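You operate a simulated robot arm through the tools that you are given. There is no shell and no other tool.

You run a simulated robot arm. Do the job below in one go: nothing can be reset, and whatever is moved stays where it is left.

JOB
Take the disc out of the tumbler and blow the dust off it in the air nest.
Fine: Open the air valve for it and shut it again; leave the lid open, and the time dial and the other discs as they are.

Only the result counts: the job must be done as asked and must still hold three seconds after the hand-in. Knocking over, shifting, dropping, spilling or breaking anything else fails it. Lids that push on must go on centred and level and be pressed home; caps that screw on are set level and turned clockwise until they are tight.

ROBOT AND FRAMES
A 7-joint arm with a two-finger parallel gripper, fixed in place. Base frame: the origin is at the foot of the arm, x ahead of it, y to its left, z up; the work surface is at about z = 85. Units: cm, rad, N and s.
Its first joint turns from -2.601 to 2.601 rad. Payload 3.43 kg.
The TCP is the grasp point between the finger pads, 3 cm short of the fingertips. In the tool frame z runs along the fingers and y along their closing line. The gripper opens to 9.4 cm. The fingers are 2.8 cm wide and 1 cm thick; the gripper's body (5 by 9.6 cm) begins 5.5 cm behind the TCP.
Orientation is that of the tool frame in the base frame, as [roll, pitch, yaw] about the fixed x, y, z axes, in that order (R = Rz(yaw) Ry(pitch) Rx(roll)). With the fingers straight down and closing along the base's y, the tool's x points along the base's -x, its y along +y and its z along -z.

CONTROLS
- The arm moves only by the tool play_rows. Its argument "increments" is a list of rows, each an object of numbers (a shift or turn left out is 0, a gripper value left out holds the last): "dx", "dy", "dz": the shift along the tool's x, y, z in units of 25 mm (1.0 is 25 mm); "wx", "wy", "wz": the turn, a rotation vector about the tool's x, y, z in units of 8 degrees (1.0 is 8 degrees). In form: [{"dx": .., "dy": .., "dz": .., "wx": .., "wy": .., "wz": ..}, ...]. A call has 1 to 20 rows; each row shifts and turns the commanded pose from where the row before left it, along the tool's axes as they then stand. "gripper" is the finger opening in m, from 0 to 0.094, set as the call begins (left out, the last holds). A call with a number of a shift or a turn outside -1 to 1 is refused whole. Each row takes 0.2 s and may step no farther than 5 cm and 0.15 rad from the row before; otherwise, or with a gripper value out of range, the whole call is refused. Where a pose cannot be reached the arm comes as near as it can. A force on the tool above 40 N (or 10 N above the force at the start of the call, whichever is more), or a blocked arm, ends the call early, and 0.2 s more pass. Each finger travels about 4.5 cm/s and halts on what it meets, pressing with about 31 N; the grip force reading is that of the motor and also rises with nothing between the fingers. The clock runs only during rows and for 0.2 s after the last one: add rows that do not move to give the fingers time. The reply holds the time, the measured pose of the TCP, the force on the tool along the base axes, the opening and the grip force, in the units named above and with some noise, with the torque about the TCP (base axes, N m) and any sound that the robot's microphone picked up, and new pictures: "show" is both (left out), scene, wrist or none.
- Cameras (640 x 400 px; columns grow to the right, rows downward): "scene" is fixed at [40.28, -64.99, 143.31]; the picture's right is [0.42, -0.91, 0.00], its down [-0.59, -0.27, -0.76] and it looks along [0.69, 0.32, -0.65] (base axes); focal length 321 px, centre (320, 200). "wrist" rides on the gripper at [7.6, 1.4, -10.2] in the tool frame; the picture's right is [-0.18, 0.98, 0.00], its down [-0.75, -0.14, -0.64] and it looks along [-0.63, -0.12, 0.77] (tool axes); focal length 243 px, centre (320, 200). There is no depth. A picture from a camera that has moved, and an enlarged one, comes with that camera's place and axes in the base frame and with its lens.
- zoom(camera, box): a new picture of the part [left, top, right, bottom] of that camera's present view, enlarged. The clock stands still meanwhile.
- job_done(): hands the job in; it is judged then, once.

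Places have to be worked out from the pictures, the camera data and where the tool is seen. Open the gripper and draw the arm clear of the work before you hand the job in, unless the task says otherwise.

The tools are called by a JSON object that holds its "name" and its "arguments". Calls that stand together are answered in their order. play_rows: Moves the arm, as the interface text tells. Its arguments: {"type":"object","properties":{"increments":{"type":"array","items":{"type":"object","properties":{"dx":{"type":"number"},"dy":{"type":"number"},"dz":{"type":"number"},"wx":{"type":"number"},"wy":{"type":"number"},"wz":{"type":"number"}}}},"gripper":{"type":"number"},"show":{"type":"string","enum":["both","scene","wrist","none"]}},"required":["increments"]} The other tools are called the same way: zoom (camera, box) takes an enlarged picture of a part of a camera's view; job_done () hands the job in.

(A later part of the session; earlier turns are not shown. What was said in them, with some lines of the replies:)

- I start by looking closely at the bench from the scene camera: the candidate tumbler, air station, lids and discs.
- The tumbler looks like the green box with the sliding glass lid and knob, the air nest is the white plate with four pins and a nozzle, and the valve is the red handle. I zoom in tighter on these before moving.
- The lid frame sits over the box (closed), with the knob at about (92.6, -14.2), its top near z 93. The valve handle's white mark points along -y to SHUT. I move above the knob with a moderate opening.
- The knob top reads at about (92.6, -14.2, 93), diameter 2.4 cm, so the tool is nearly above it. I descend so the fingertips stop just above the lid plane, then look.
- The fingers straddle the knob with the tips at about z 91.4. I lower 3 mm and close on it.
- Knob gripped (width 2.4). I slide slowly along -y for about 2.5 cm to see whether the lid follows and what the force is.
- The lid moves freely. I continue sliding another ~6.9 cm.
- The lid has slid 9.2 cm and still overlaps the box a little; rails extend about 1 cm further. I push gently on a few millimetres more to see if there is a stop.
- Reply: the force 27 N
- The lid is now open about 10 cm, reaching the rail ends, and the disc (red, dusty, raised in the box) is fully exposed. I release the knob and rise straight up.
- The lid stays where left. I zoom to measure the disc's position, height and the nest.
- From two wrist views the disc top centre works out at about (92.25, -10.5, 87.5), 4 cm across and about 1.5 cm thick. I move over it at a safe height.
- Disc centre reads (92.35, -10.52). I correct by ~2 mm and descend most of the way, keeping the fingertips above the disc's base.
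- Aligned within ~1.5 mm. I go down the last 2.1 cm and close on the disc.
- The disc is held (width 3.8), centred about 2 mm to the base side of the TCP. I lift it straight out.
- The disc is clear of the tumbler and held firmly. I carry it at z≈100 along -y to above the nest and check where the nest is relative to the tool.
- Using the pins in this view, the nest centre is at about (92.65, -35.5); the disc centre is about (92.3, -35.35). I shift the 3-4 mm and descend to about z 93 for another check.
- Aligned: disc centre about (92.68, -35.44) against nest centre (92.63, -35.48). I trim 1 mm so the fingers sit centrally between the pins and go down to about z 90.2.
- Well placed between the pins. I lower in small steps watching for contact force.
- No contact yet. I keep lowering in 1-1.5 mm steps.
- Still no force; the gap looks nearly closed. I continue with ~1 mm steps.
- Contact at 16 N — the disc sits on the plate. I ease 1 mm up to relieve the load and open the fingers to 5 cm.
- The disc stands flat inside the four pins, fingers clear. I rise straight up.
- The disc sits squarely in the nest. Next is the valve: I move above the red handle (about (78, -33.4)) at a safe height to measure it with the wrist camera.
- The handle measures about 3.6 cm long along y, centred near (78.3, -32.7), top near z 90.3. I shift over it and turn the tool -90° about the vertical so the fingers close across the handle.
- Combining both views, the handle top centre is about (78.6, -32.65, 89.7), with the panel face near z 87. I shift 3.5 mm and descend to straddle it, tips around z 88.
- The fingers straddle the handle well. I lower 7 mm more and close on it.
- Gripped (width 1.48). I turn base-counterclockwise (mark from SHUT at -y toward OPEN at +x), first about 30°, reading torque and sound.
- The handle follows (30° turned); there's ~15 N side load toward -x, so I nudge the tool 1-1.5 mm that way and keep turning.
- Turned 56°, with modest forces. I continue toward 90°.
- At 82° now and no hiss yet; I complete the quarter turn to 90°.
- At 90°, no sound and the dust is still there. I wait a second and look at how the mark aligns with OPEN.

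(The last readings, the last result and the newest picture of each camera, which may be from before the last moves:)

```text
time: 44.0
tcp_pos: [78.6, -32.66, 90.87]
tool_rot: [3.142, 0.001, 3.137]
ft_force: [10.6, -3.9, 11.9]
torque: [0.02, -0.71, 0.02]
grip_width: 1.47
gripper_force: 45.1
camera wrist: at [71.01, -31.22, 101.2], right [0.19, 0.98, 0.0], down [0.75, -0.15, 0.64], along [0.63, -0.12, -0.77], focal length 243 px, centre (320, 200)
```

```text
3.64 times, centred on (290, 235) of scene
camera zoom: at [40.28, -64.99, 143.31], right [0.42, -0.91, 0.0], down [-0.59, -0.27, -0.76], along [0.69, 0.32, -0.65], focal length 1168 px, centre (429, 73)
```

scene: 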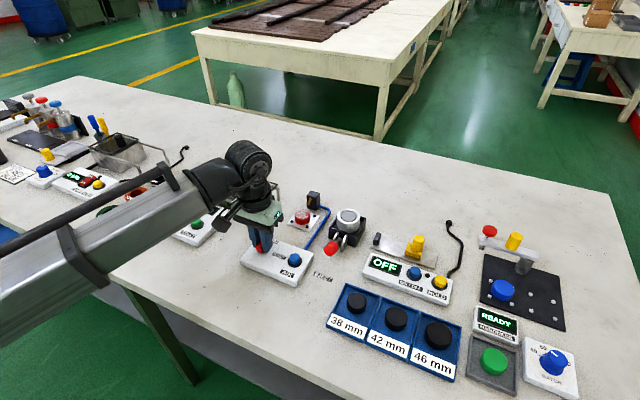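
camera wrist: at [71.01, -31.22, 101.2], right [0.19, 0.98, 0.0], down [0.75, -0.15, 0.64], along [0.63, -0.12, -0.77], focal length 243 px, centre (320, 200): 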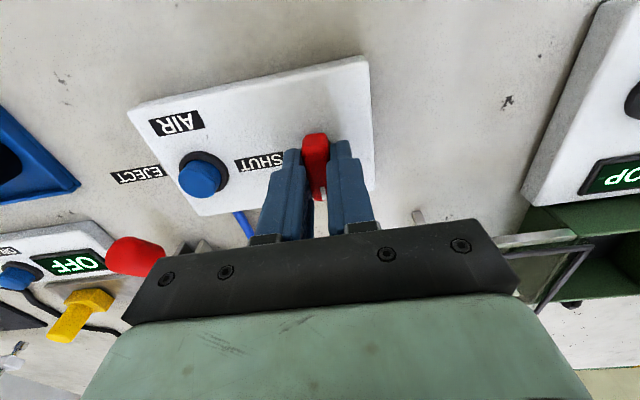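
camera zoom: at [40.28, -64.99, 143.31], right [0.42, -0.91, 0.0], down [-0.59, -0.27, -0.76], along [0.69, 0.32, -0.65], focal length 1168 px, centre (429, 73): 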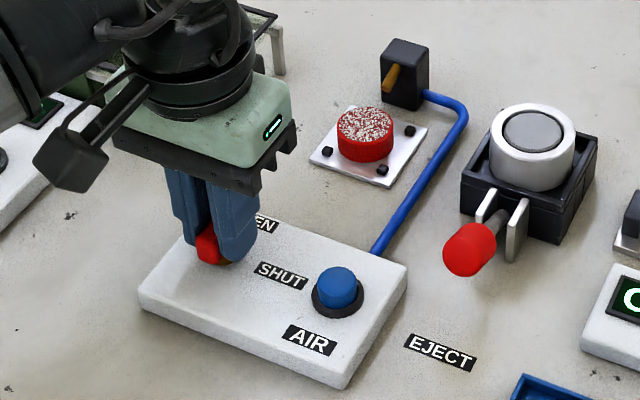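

The handle is fully at OPEN (mark along +x), but there is no air yet — the blue AIR button presumably fires it. I release the handle and rise to measure the button.

{"name": "play_rows", "arguments": {"increments": [{}, {}, {}], "gripper": 0.04, "show": "none"}}

{"name": "play_rows", "arguments": {"increments": [{"dz": -0.4}, {"dz": -0.8}, {"dz": -0.9}, {"dz": -0.9}, {}], "gripper": 0.04, "show": "both"}}

{"name": "zoom", "arguments": {"camera": "scene", "box": [230, 180, 350, 290]}}

{"name": "zoom", "arguments": {"camera": "wrist", "box": [180, 40, 400, 190]}}

```text
time: 44.8
tcp_pos: [78.57, -32.69, 90.91]
tool_rot: [3.141, -0.001, 3.135]
ft_force: [0.1, 0.3, 0.3]
torque: [-0.02, -0.03, -0.02]
grip_width: 4.01
gripper_force: 0.1
```

```text
time: 46.0
tcp_pos: [78.74, -32.86, 98.54]
tool_rot: [3.141, -0.001, 3.135]
ft_force: [-0.1, 0.2, 0.3]
torque: [-0.01, 0.01, 0.04]
grip_width: 3.99
gripper_force: 0.1
camera wrist: at [70.96, -31.37, 108.82], right [0.19, 0.98, 0.0], down [0.75, -0.15, 0.64], along [0.63, -0.12, -0.77], focal length 243 px, centre (320, 200)
```

scene: 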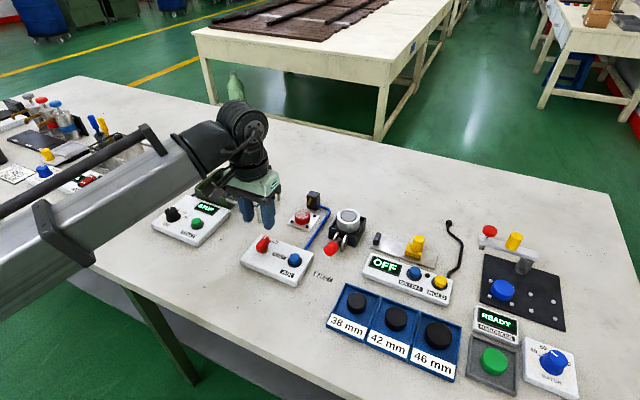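
wrist: 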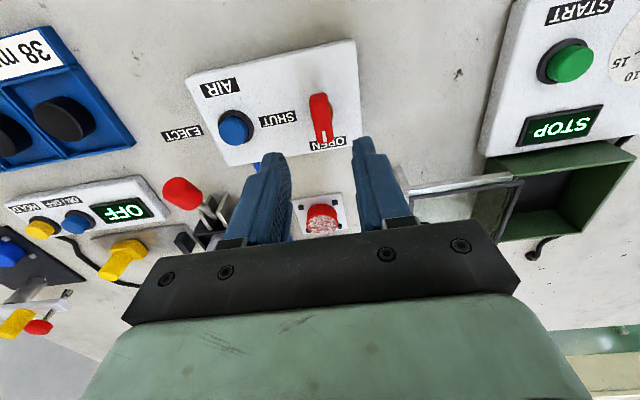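

```text
3.64 times, centred on (290, 235) of scene
camera zoom: at [40.28, -64.99, 143.31], right [0.42, -0.91, 0.0], down [-0.59, -0.27, -0.76], along [0.69, 0.32, -0.65], focal length 1168 px, centre (429, 73)
```

zoom: 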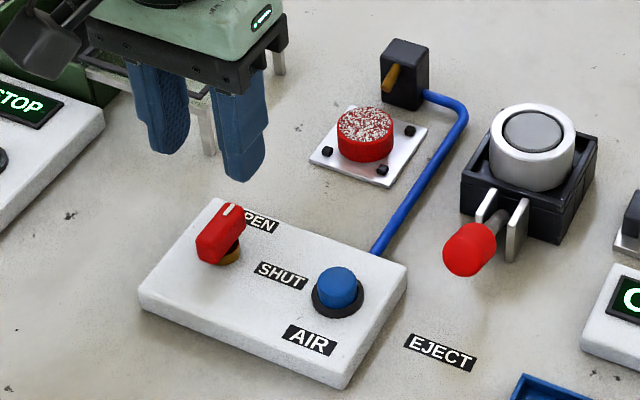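

```text
2.67 times, centred on (290, 115) of wrist
camera zoom: at [70.96, -31.37, 108.82], right [0.19, 0.98, 0.0], down [0.75, -0.15, 0.64], along [0.63, -0.12, -0.77], focal length 647 px, centre (400, 427)
```

zoom: 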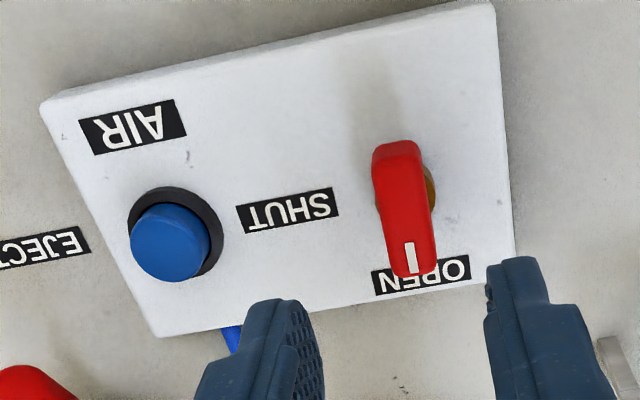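

The valve now points at OPEN. The button top is at about (78.4, -40.5, 88.4). I close the fingers and move above it.

{"name": "play_rows", "arguments": {"increments": [{"dx": 0.03, "dy": -0.76, "dz": 0.1}, {"dx": 0.03, "dy": -0.76, "dz": 0.3}, {"dx": 0.03, "dy": -0.76, "dz": 0.4}, {"dx": 0.03, "dy": -0.77, "dz": 0.5}, {}], "gripper": 0.0, "show": "both"}}

{"name": "zoom", "arguments": {"camera": "wrist", "box": [220, 60, 440, 220]}}

{"name": "zoom", "arguments": {"camera": "scene", "box": [230, 190, 350, 290]}}

```text
time: 47.2
tcp_pos: [78.45, -40.47, 95.04]
tool_rot: [3.141, -0.001, 3.134]
ft_force: [0.1, 0.4, -0.3]
torque: [-0.02, -0.02, 0.0]
grip_width: 0.0
gripper_force: 31.4
camera wrist: at [70.68, -38.98, 105.29], right [0.19, 0.98, 0.0], down [0.75, -0.15, 0.64], along [0.63, -0.12, -0.77], focal length 243 px, centre (320, 200)
```

scene: 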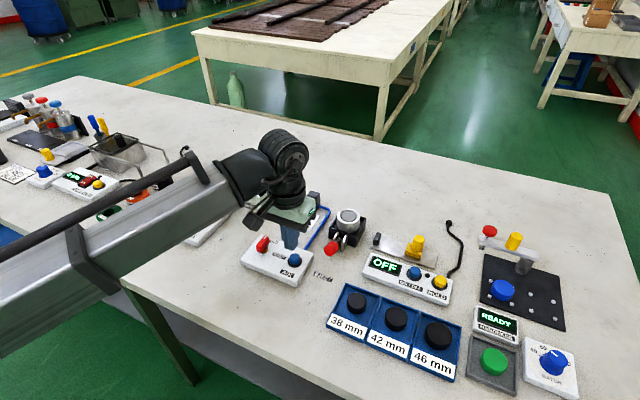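
wrist: 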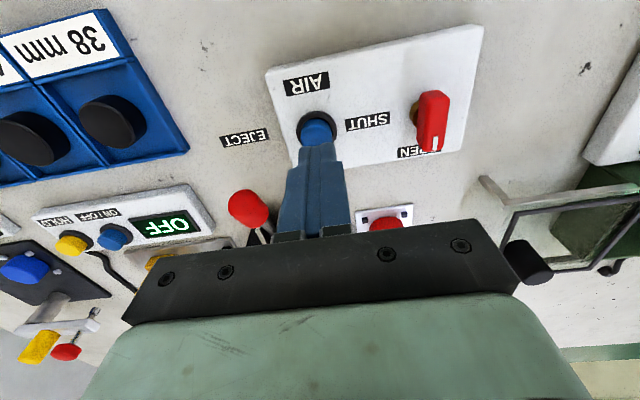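

```text
2.50 times, centred on (330, 140) of wrist
camera zoom: at [70.68, -38.98, 105.29], right [0.19, 0.98, 0.0], down [0.75, -0.15, 0.64], along [0.63, -0.12, -0.77], focal length 606 px, centre (295, 350)
```

zoom: 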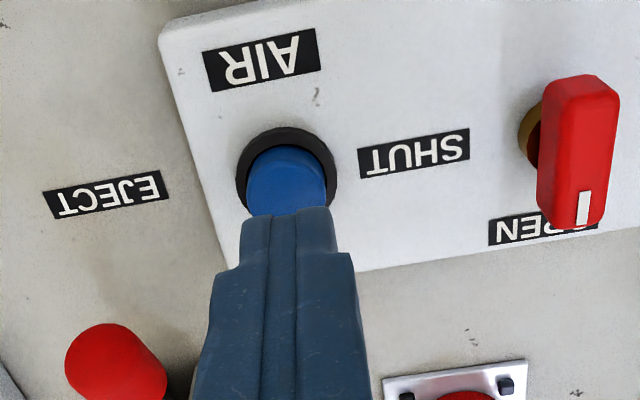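

```text
4.00 times, centred on (290, 240) of scene
camera zoom: at [40.28, -64.99, 143.31], right [0.42, -0.91, 0.0], down [-0.59, -0.27, -0.76], along [0.69, 0.32, -0.65], focal length 1285 px, centre (440, 40)
```

zoom: 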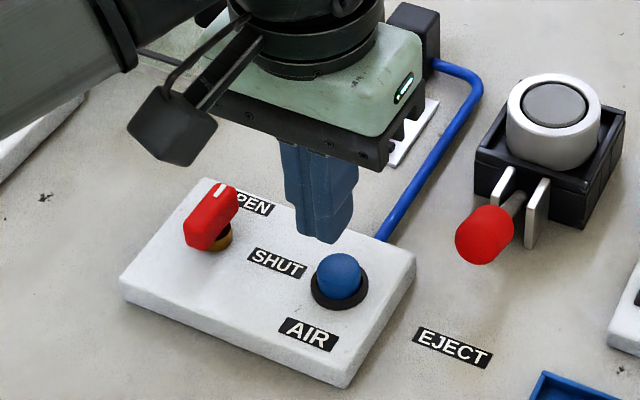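

The closed fingertips are over the blue button. I go down to just above it, then press gently in small steps.

{"name": "play_rows", "arguments": {"increments": [{"dz": 0.5}, {"dz": 0.5}, {"dz": 0.2}, {}], "gripper": 0.0, "show": "none"}}

{"name": "zoom", "arguments": {"camera": "scene", "box": [250, 210, 340, 290]}}

```text
time: 48.2
tcp_pos: [78.36, -40.47, 92.09]
tool_rot: [3.141, 0.001, 3.134]
ft_force: [0.2, -0.2, 1.0]
torque: [0.0, 0.01, 0.0]
grip_width: 0.01
gripper_force: 31.0
```

```text
5.00 times, centred on (295, 250) of scene
camera zoom: at [40.28, -64.99, 143.31], right [0.42, -0.91, 0.0], down [-0.59, -0.27, -0.76], along [0.69, 0.32, -0.65], focal length 1606 px, centre (445, -50)
```

zoom: 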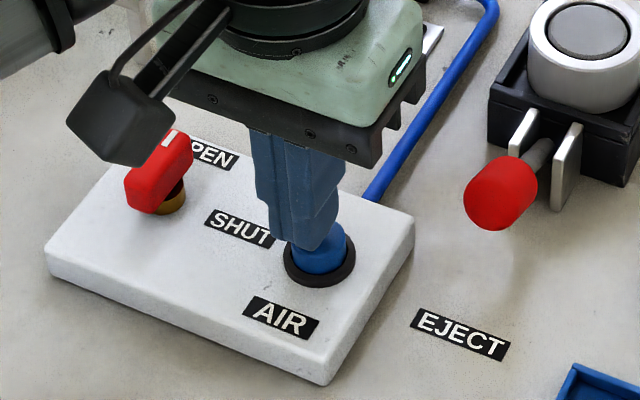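

{"name": "play_rows", "arguments": {"increments": [{"dz": 0.1}, {"dz": 0.1}, {"dz": 0.08}, {}], "gripper": 0.0, "show": "none"}}

{"name": "play_rows", "arguments": {"increments": [{"dz": 0.08}, {}], "gripper": 0.0, "show": "none"}}

{"name": "zoom", "arguments": {"camera": "scene", "box": [250, 180, 350, 290]}}

```text
time: 49.2
tcp_pos: [78.35, -40.5, 91.53]
tool_rot: [-3.141, 0.001, 3.135]
ft_force: [-0.2, 0.6, 1.2]
torque: [0.0, -0.01, 0.0]
grip_width: 0.01
gripper_force: 30.6
```

```text
time: 49.8
tcp_pos: [78.28, -40.51, 91.37]
tool_rot: [-3.14, 0.0, 3.134]
ft_force: [0.4, -1.1, 2.3]
torque: [0.01, -0.05, 0.02]
grip_width: 0.0
gripper_force: 30.6
heard: click
```

```text
3.64 times, centred on (300, 235) of scene
camera zoom: at [40.28, -64.99, 143.31], right [0.42, -0.91, 0.0], down [-0.59, -0.27, -0.76], along [0.69, 0.32, -0.65], focal length 1168 px, centre (393, 73)
```

zoom: 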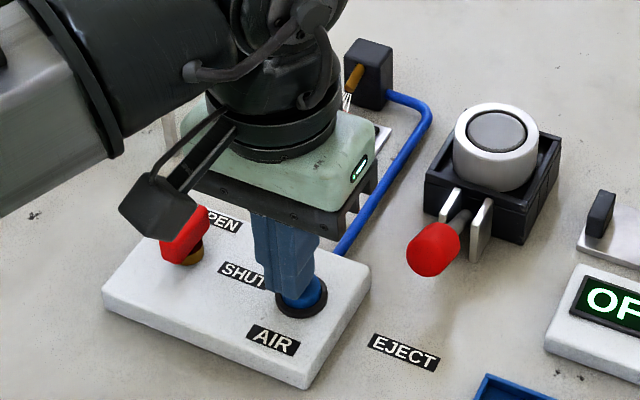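

A click, and white air streaks show at the nozzle — the button blows air while held. I hold it for about 3 seconds.

{"name": "play_rows", "arguments": {"increments": [{"dz": 0.03}, {}, {}, {}, {}, {}, {}, {}, {}, {}, {}, {}, {}, {}, {}], "gripper": 0.0, "show": "both"}}

{"name": "zoom", "arguments": {"camera": "wrist", "box": [320, 150, 480, 250]}}

{"name": "zoom", "arguments": {"camera": "scene", "box": [270, 180, 350, 240]}}

```text
time: 53.0
tcp_pos: [78.26, -40.25, 91.28]
tool_rot: [-3.142, -0.001, 3.135]
ft_force: [0.0, 0.7, 1.7]
torque: [-0.05, -0.01, -0.01]
grip_width: 0.0
gripper_force: 31.4
camera wrist: at [70.59, -38.88, 101.56], right [0.19, 0.98, 0.0], down [0.75, -0.15, 0.64], along [0.63, -0.12, -0.77], focal length 243 px, centre (320, 200)
```

scene: 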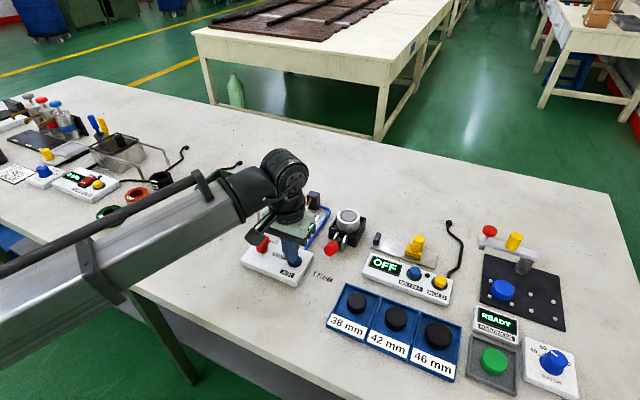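
wrist: 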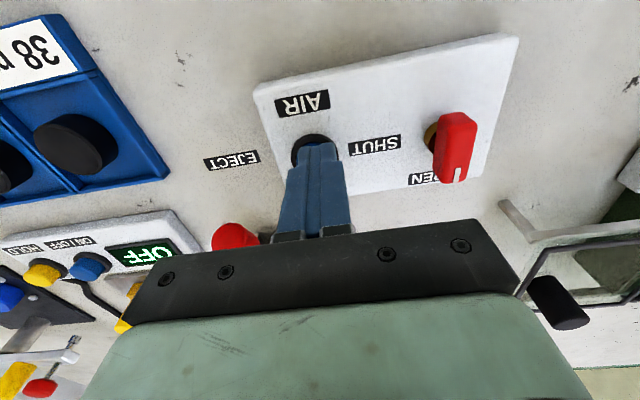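

```text
4.00 times, centred on (400, 200) of wrist
camera zoom: at [70.59, -38.88, 101.56], right [0.19, 0.98, 0.0], down [0.75, -0.15, 0.64], along [0.63, -0.12, -0.77], focal length 970 px, centre (0, 200)
```

zoom: 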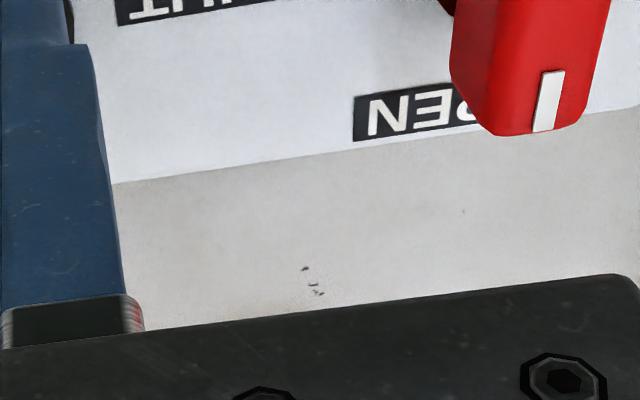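

```text
6.67 times, centred on (310, 210) of scene
camera zoom: at [40.28, -64.99, 143.31], right [0.42, -0.91, 0.0], down [-0.59, -0.27, -0.76], along [0.69, 0.32, -0.65], focal length 2141 px, centre (387, 133)
```

zoom: 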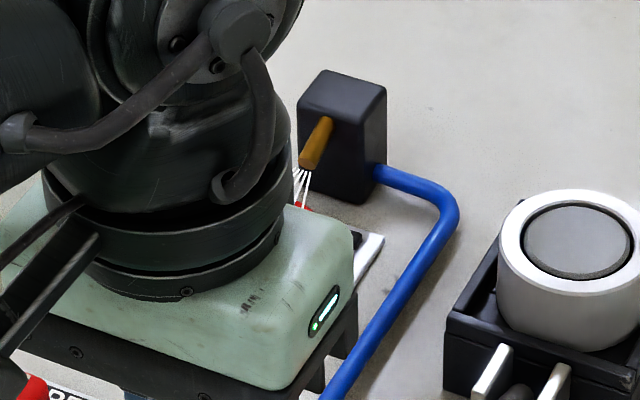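

Air streaks are blowing onto the disc. I lift off the button and check the disc and whether the air stops.

{"name": "play_rows", "arguments": {"increments": [{"dz": -0.4}, {"dz": -0.8}, {"dz": -0.9}, {"dz": -0.9}, {"dx": 0.8}, {"dx": 0.8}, {}], "gripper": 0.0, "show": "both"}}

{"name": "zoom", "arguments": {"camera": "scene", "box": [270, 180, 350, 240]}}

{"name": "zoom", "arguments": {"camera": "scene", "box": [230, 180, 350, 290]}}

```text
time: 54.6
tcp_pos: [74.24, -40.4, 98.76]
tool_rot: [3.141, 0.002, 3.134]
ft_force: [-0.4, 0.5, 0.0]
torque: [0.03, 0.0, -0.01]
grip_width: 0.0
gripper_force: 31.0
camera wrist: at [66.59, -38.82, 108.94], right [0.19, 0.98, 0.0], down [0.75, -0.15, 0.64], along [0.63, -0.12, -0.77], focal length 243 px, centre (320, 200)
```

scene: 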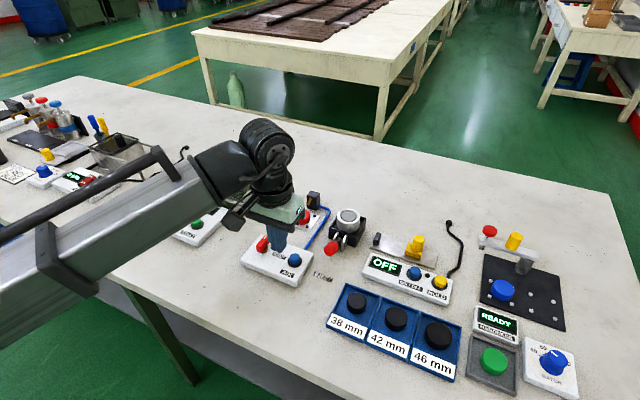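
wrist: 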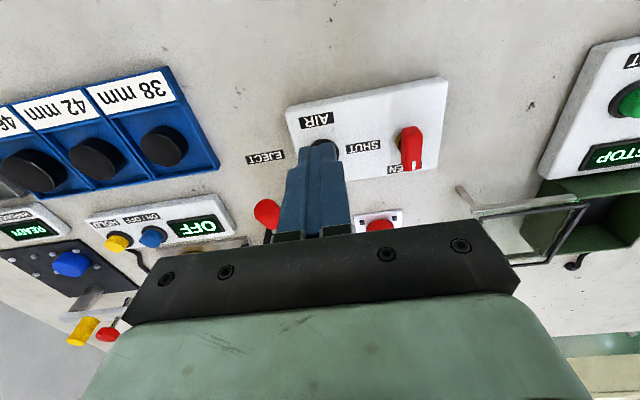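

```text
6.67 times, centred on (310, 210) of scene
camera zoom: at [40.28, -64.99, 143.31], right [0.42, -0.91, 0.0], down [-0.59, -0.27, -0.76], along [0.69, 0.32, -0.65], focal length 2141 px, centre (387, 133)
```

zoom: 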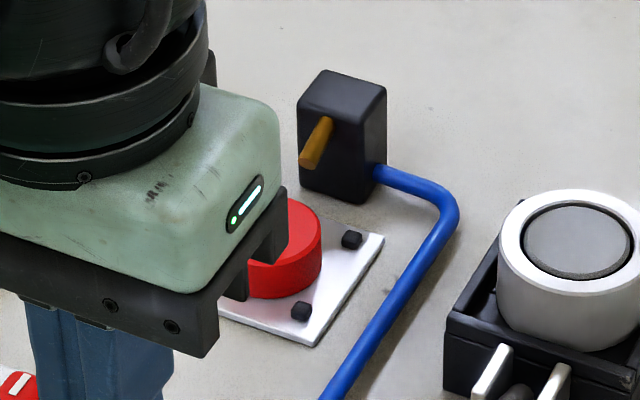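

```text
3.64 times, centred on (290, 235) of scene
camera zoom: at [40.28, -64.99, 143.31], right [0.42, -0.91, 0.0], down [-0.59, -0.27, -0.76], along [0.69, 0.32, -0.65], focal length 1168 px, centre (429, 73)
```

zoom: 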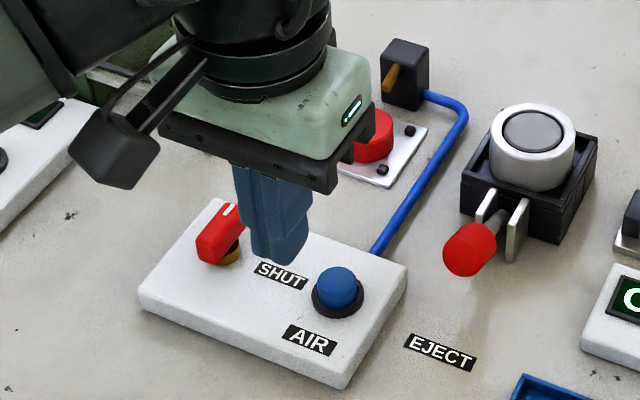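

The dust is gone and the air stopped on release. Now I return over the handle, fingers open 4 cm, to shut the valve.

{"name": "play_rows", "arguments": {"increments": [{"dx": -0.435, "dy": 0.76}, {"dx": -0.435, "dy": 0.76}, {"dx": -0.435, "dy": 0.76}, {"dx": -0.435, "dy": 0.77}, {}], "gripper": 0.04, "show": "both"}}

{"name": "zoom", "arguments": {"camera": "wrist", "box": [200, 60, 440, 240]}}

{"name": "zoom", "arguments": {"camera": "scene", "box": [270, 180, 350, 240]}}

```text
time: 55.8
tcp_pos: [78.6, -32.67, 98.6]
tool_rot: [3.142, 0.0, 3.135]
ft_force: [-0.1, -0.1, -1.0]
torque: [0.01, 0.02, 0.01]
grip_width: 4.01
gripper_force: 0.0
camera wrist: at [71.01, -31.19, 108.93], right [0.19, 0.98, 0.0], down [0.75, -0.15, 0.64], along [0.63, -0.12, -0.77], focal length 243 px, centre (320, 200)
```

scene: 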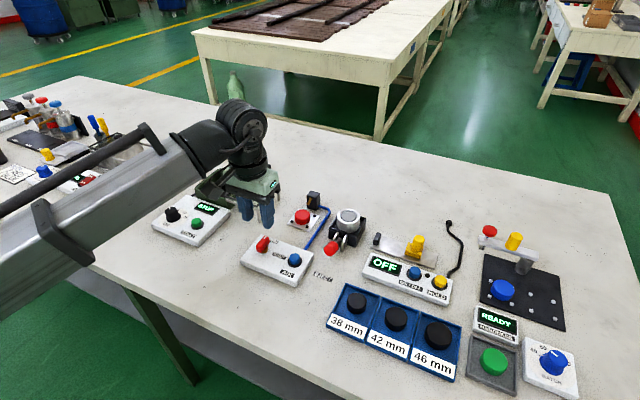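
wrist: 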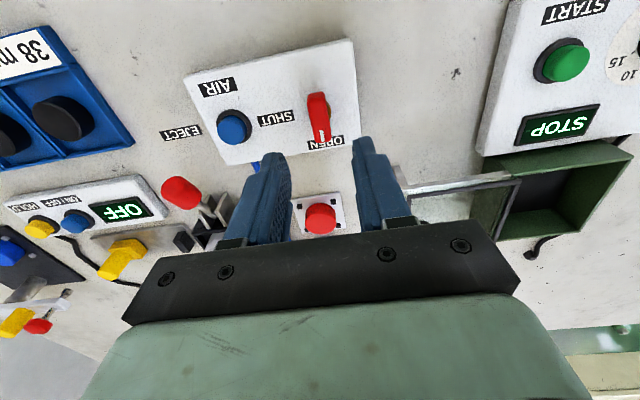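

```text
2.22 times, centred on (320, 150) of wrist
camera zoom: at [71.01, -31.19, 108.93], right [0.19, 0.98, 0.0], down [0.75, -0.15, 0.64], along [0.63, -0.12, -0.77], focal length 539 px, centre (320, 311)
```

zoom: 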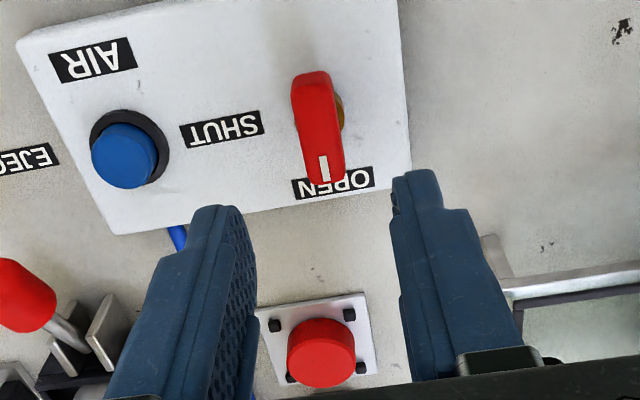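

```text
6.67 times, centred on (310, 210) of scene
camera zoom: at [40.28, -64.99, 143.31], right [0.42, -0.91, 0.0], down [-0.59, -0.27, -0.76], along [0.69, 0.32, -0.65], focal length 2141 px, centre (387, 133)
```

zoom: 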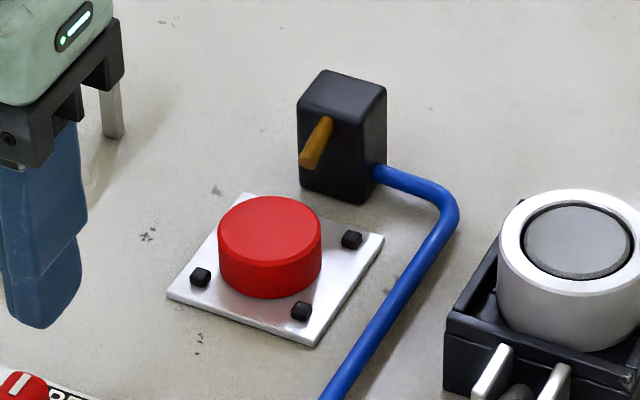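

The disc is entirely clean red. I descend over the handle and close on it.

{"name": "play_rows", "arguments": {"increments": [{"dz": 0.7}, {"dz": 0.8}, {"dz": 0.8}, {"dz": 0.5}, {"dz": 0.24}, {}], "gripper": 0.04, "show": "none"}}

{"name": "zoom", "arguments": {"camera": "wrist", "box": [220, 80, 420, 240]}}

{"name": "play_rows", "arguments": {"increments": [{}, {}, {}, {}], "gripper": 0.008, "show": "wrist"}}

```text
time: 57.2
tcp_pos: [78.81, -32.68, 90.96]
tool_rot: [3.141, -0.002, 3.136]
ft_force: [0.4, 0.1, -0.1]
torque: [-0.01, -0.02, -0.01]
grip_width: 4.01
gripper_force: 0.0
```

```text
2.50 times, centred on (320, 160) of wrist
camera zoom: at [71.05, -31.21, 101.27], right [0.19, 0.98, 0.0], down [0.75, -0.15, 0.64], along [0.63, -0.12, -0.77], focal length 606 px, centre (320, 300)
```

zoom: 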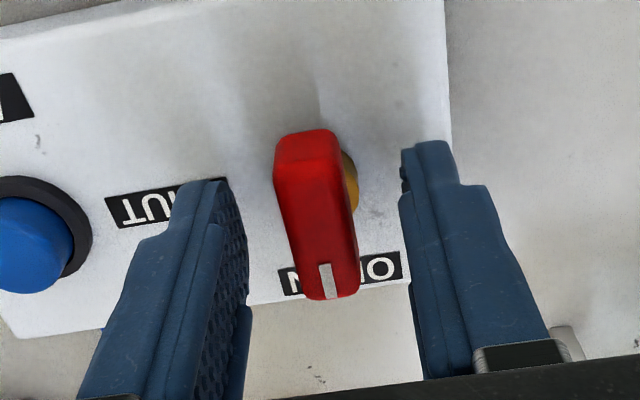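

```text
time: 58.2
tcp_pos: [78.65, -32.74, 91.09]
tool_rot: [-3.142, 0.0, 3.135]
ft_force: [-0.3, -0.7, -1.2]
torque: [0.05, 0.01, -0.01]
grip_width: 1.47
gripper_force: 45.2
camera wrist: at [71.05, -31.22, 101.28], right [0.19, 0.98, 0.0], down [0.75, -0.15, 0.64], along [0.63, -0.12, -0.77], focal length 243 px, centre (320, 200)
```

wrist: 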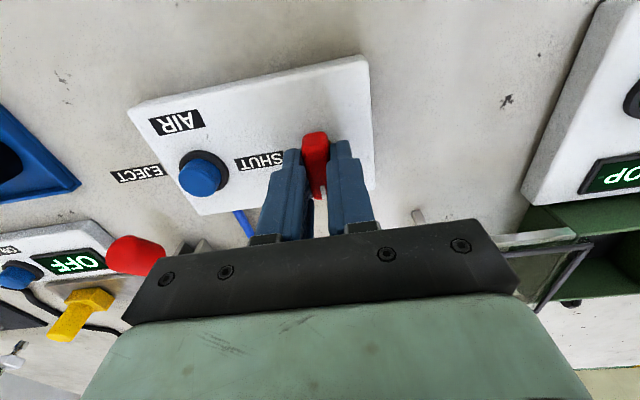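

Gripped again at 1.47 cm. I turn it back clockwise toward SHUT, first half.

{"name": "play_rows", "arguments": {"increments": [{"wz": 0.6}, {"wz": 0.8}, {"wz": 0.8}, {"wz": 0.8}, {"wz": 0.8}, {}], "show": "none"}}

{"name": "play_rows", "arguments": {"increments": [{"wz": 0.8}, {"wz": 0.8}, {"wz": 0.8}, {"wz": 0.8}, {}], "show": "none"}}

```text
time: 59.6
tcp_pos: [78.69, -32.71, 91.1]
tool_rot: [-3.14, -0.002, 2.604]
ft_force: [-1.4, -0.2, -27.7]
torque: [-0.26, -0.54, -0.01]
grip_width: 1.5
gripper_force: 44.7
```

```text
time: 60.8
tcp_pos: [78.65, -32.76, 91.05]
tool_rot: [-3.141, -0.003, 2.155]
ft_force: [-3.0, -0.7, -29.0]
torque: [0.47, 0.25, -0.04]
grip_width: 1.49
gripper_force: 45.0
```

There's a 28 N vertical tension; I ease down 1 mm and complete the remaining ~33°.

{"name": "play_rows", "arguments": {"increments": [{"dz": 0.04}, {"wz": 0.8}, {"wz": 0.8}, {"wz": 0.8}, {"wz": 0.8}, {}], "show": "none"}}

{"name": "play_rows", "arguments": {"increments": [{"wz": 0.5}, {"wz": 0.5}, {}], "show": "both"}}

{"name": "zoom", "arguments": {"camera": "wrist", "box": [220, 80, 420, 240]}}

```text
time: 62.2
tcp_pos: [78.69, -32.75, 91.02]
tool_rot: [3.14, 0.003, 1.709]
ft_force: [6.1, -5.9, 8.1]
torque: [1.12, 0.28, 0.0]
grip_width: 1.5
gripper_force: 44.8
```

```text
time: 63.0
tcp_pos: [78.71, -32.79, 90.94]
tool_rot: [3.141, 0.002, 1.571]
ft_force: [8.6, -7.5, 15.3]
torque: [0.06, 0.05, 0.02]
grip_width: 1.5
gripper_force: 45.3
camera wrist: at [80.05, -25.08, 101.28], right [0.98, -0.18, 0.0], down [-0.14, -0.75, 0.64], along [-0.12, -0.63, -0.77], focal length 243 px, centre (320, 200)
```

scene: 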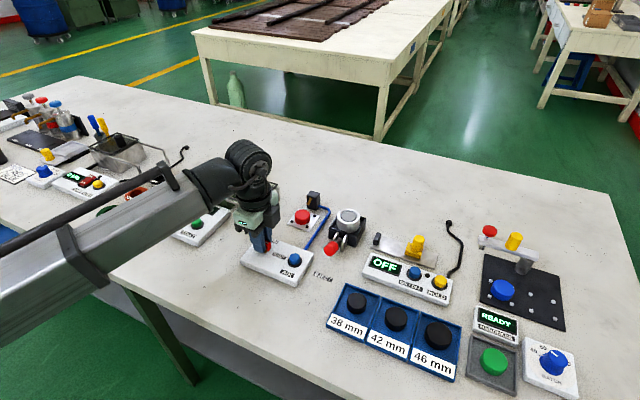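
wrist: 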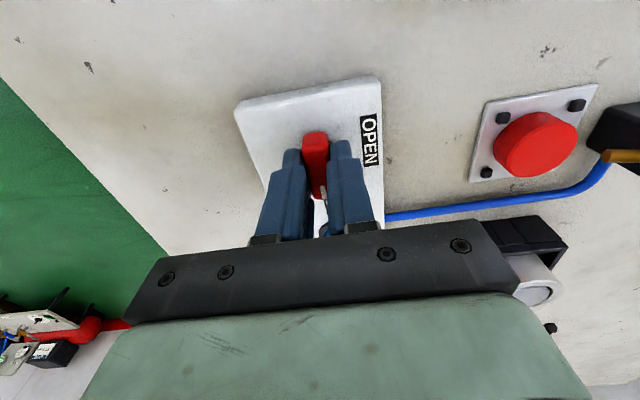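

```text
2.50 times, centred on (320, 160) of wrist
camera zoom: at [80.05, -25.08, 101.28], right [0.98, -0.18, 0.0], down [-0.14, -0.75, 0.64], along [-0.12, -0.63, -0.77], focal length 606 px, centre (320, 300)
```

zoom: 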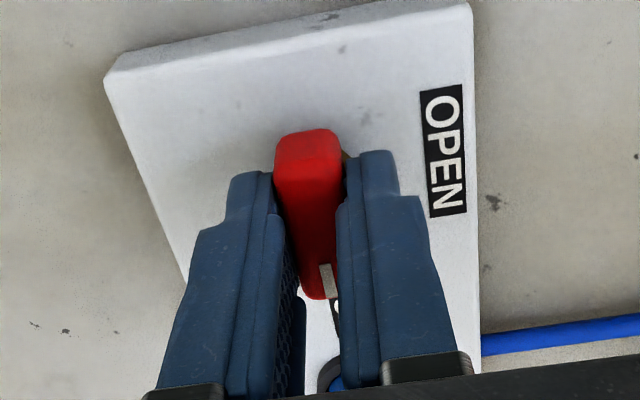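

The handle is back at SHUT (yaw identical to the initial grip). I release and rise.

{"name": "play_rows", "arguments": {"increments": [{}, {}, {}], "gripper": 0.045, "show": "none"}}

{"name": "play_rows", "arguments": {"increments": [{"dz": -0.4}, {"dz": -0.8}, {"dz": -1}, {"dz": -1}, {"dz": -1}, {}], "gripper": 0.045, "show": "both"}}

{"name": "zoom", "arguments": {"camera": "scene", "box": [230, 180, 350, 290]}}

{"name": "zoom", "arguments": {"camera": "wrist", "box": [240, 40, 420, 190]}}

```text
time: 63.8
tcp_pos: [78.63, -32.73, 91.02]
tool_rot: [-3.141, 0.001, 1.572]
ft_force: [-1.2, -0.1, 0.0]
torque: [0.01, 0.01, 0.01]
grip_width: 4.49
gripper_force: 0.1
```

```text
time: 65.2
tcp_pos: [78.49, -32.67, 101.37]
tool_rot: [3.141, -0.002, 1.572]
ft_force: [0.2, 0.2, 0.7]
torque: [-0.02, 0.0, -0.04]
grip_width: 4.49
gripper_force: 0.0
camera wrist: at [79.89, -25.06, 111.63], right [0.98, -0.18, 0.0], down [-0.14, -0.75, 0.64], along [-0.12, -0.63, -0.77], focal length 243 px, centre (320, 200)
```

scene: 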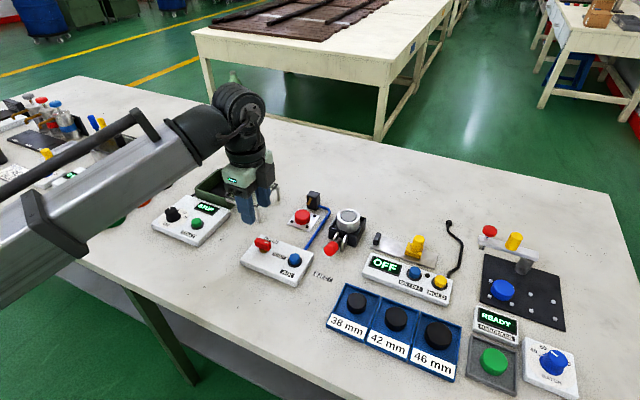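
wrist: 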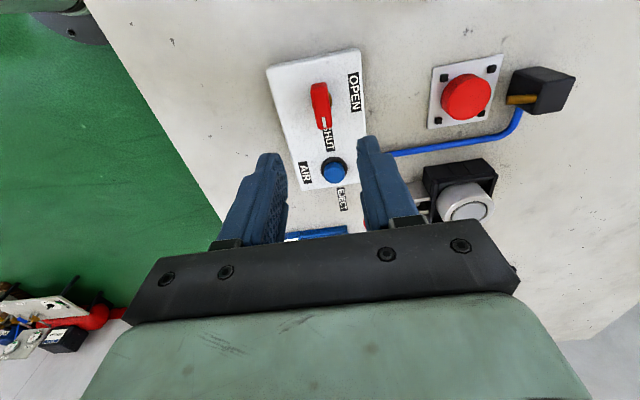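

```text
3.64 times, centred on (290, 235) of scene
camera zoom: at [40.28, -64.99, 143.31], right [0.42, -0.91, 0.0], down [-0.59, -0.27, -0.76], along [0.69, 0.32, -0.65], focal length 1168 px, centre (429, 73)
```

zoom: 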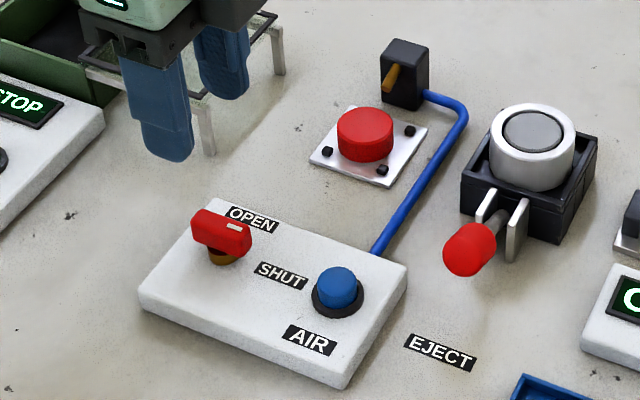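

```text
2.67 times, centred on (330, 115) of wrist
camera zoom: at [79.89, -25.06, 111.63], right [0.98, -0.18, 0.0], down [-0.14, -0.75, 0.64], along [-0.12, -0.63, -0.77], focal length 647 px, centre (293, 427)
```

zoom: 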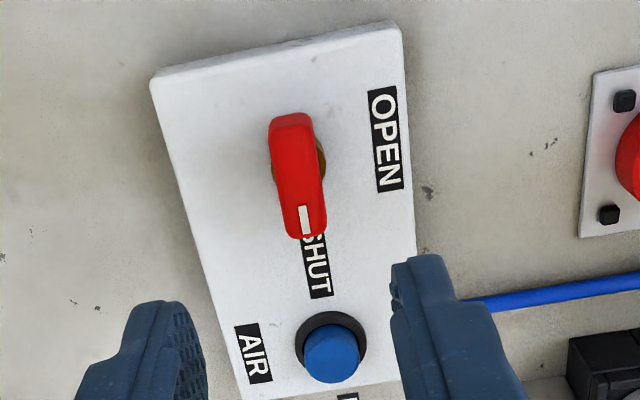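

Valve is shut as at the start, the disc is clean in the nest. I rise well clear, open the gripper, and check the whole bench including the lid.

{"name": "play_rows", "arguments": {"increments": [{"dz": -1}, {"dz": -1}, {"dz": -1}, {"dz": -1}, {"dz": -1, "dx": 0.5}, {"dx": 0.9}, {"dx": 0.9}, {"dx": 0.9}, {}], "gripper": 0.09, "show": "both"}}

{"name": "zoom", "arguments": {"camera": "scene", "box": [140, 150, 340, 280]}}

{"name": "zoom", "arguments": {"camera": "scene", "box": [320, 200, 600, 400]}}

```text
time: 67.2
tcp_pos: [78.73, -24.67, 114.1]
tool_rot: [3.14, -0.001, 1.572]
ft_force: [0.4, 0.6, -0.5]
torque: [-0.01, 0.01, -0.04]
grip_width: 8.96
gripper_force: 0.0
camera wrist: at [80.05, -17.08, 124.36], right [0.98, -0.18, 0.0], down [-0.14, -0.75, 0.64], along [-0.12, -0.63, -0.77], focal length 243 px, centre (320, 200)
```

scene: 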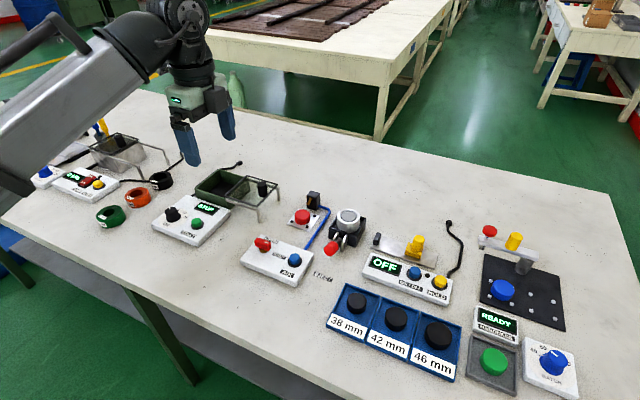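
wrist: 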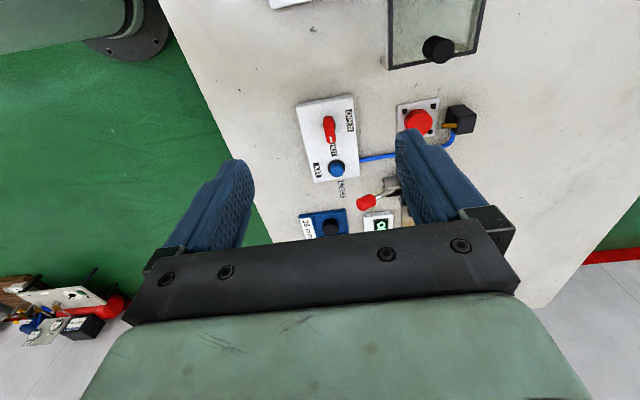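

```text
3.08 times, centred on (240, 215) of scene
camera zoom: at [40.28, -64.99, 143.31], right [0.42, -0.91, 0.0], down [-0.59, -0.27, -0.76], along [0.69, 0.32, -0.65], focal length 988 px, centre (566, 154)
```

zoom: 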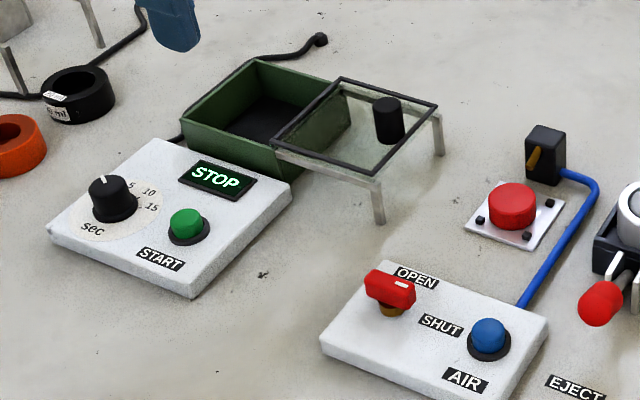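

```text
2.00 times, centred on (460, 300) of scene
camera zoom: at [40.28, -64.99, 143.31], right [0.42, -0.91, 0.0], down [-0.59, -0.27, -0.76], along [0.69, 0.32, -0.65], focal length 642 px, centre (40, 0)
```

zoom: 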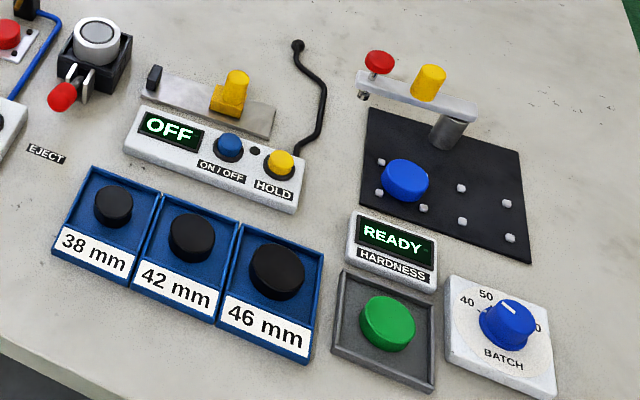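

The lid is open and at rest on its rails. The disc sits clean in the nest and the valve handle is at SHUT. The time dial and the other discs are untouched, and the open gripper is well clear. I hand the job in.

{"name": "job_done", "arguments": {}}

```text
The job is handed in.
```

The disc is out of the tumbler and sits clean in the air nest, with all the visible dust blown off. I handed the job in, but the reply didn't say whether it passed.

- **Lid:** I slid it about 10 cm along its rails and left it open. Its edge still overlaps the tumbler wall slightly.
- **Air:** opening the valve alone blew nothing, so I also pressed and held the blue AIR button for about 3 seconds. The air stopped when I let go.
- **Valve:** the handle is back at SHUT, where it started.
- **Everything else:** the time dial, the other discs and the rest of the bench look unchanged. The arm is clear with the gripper open.
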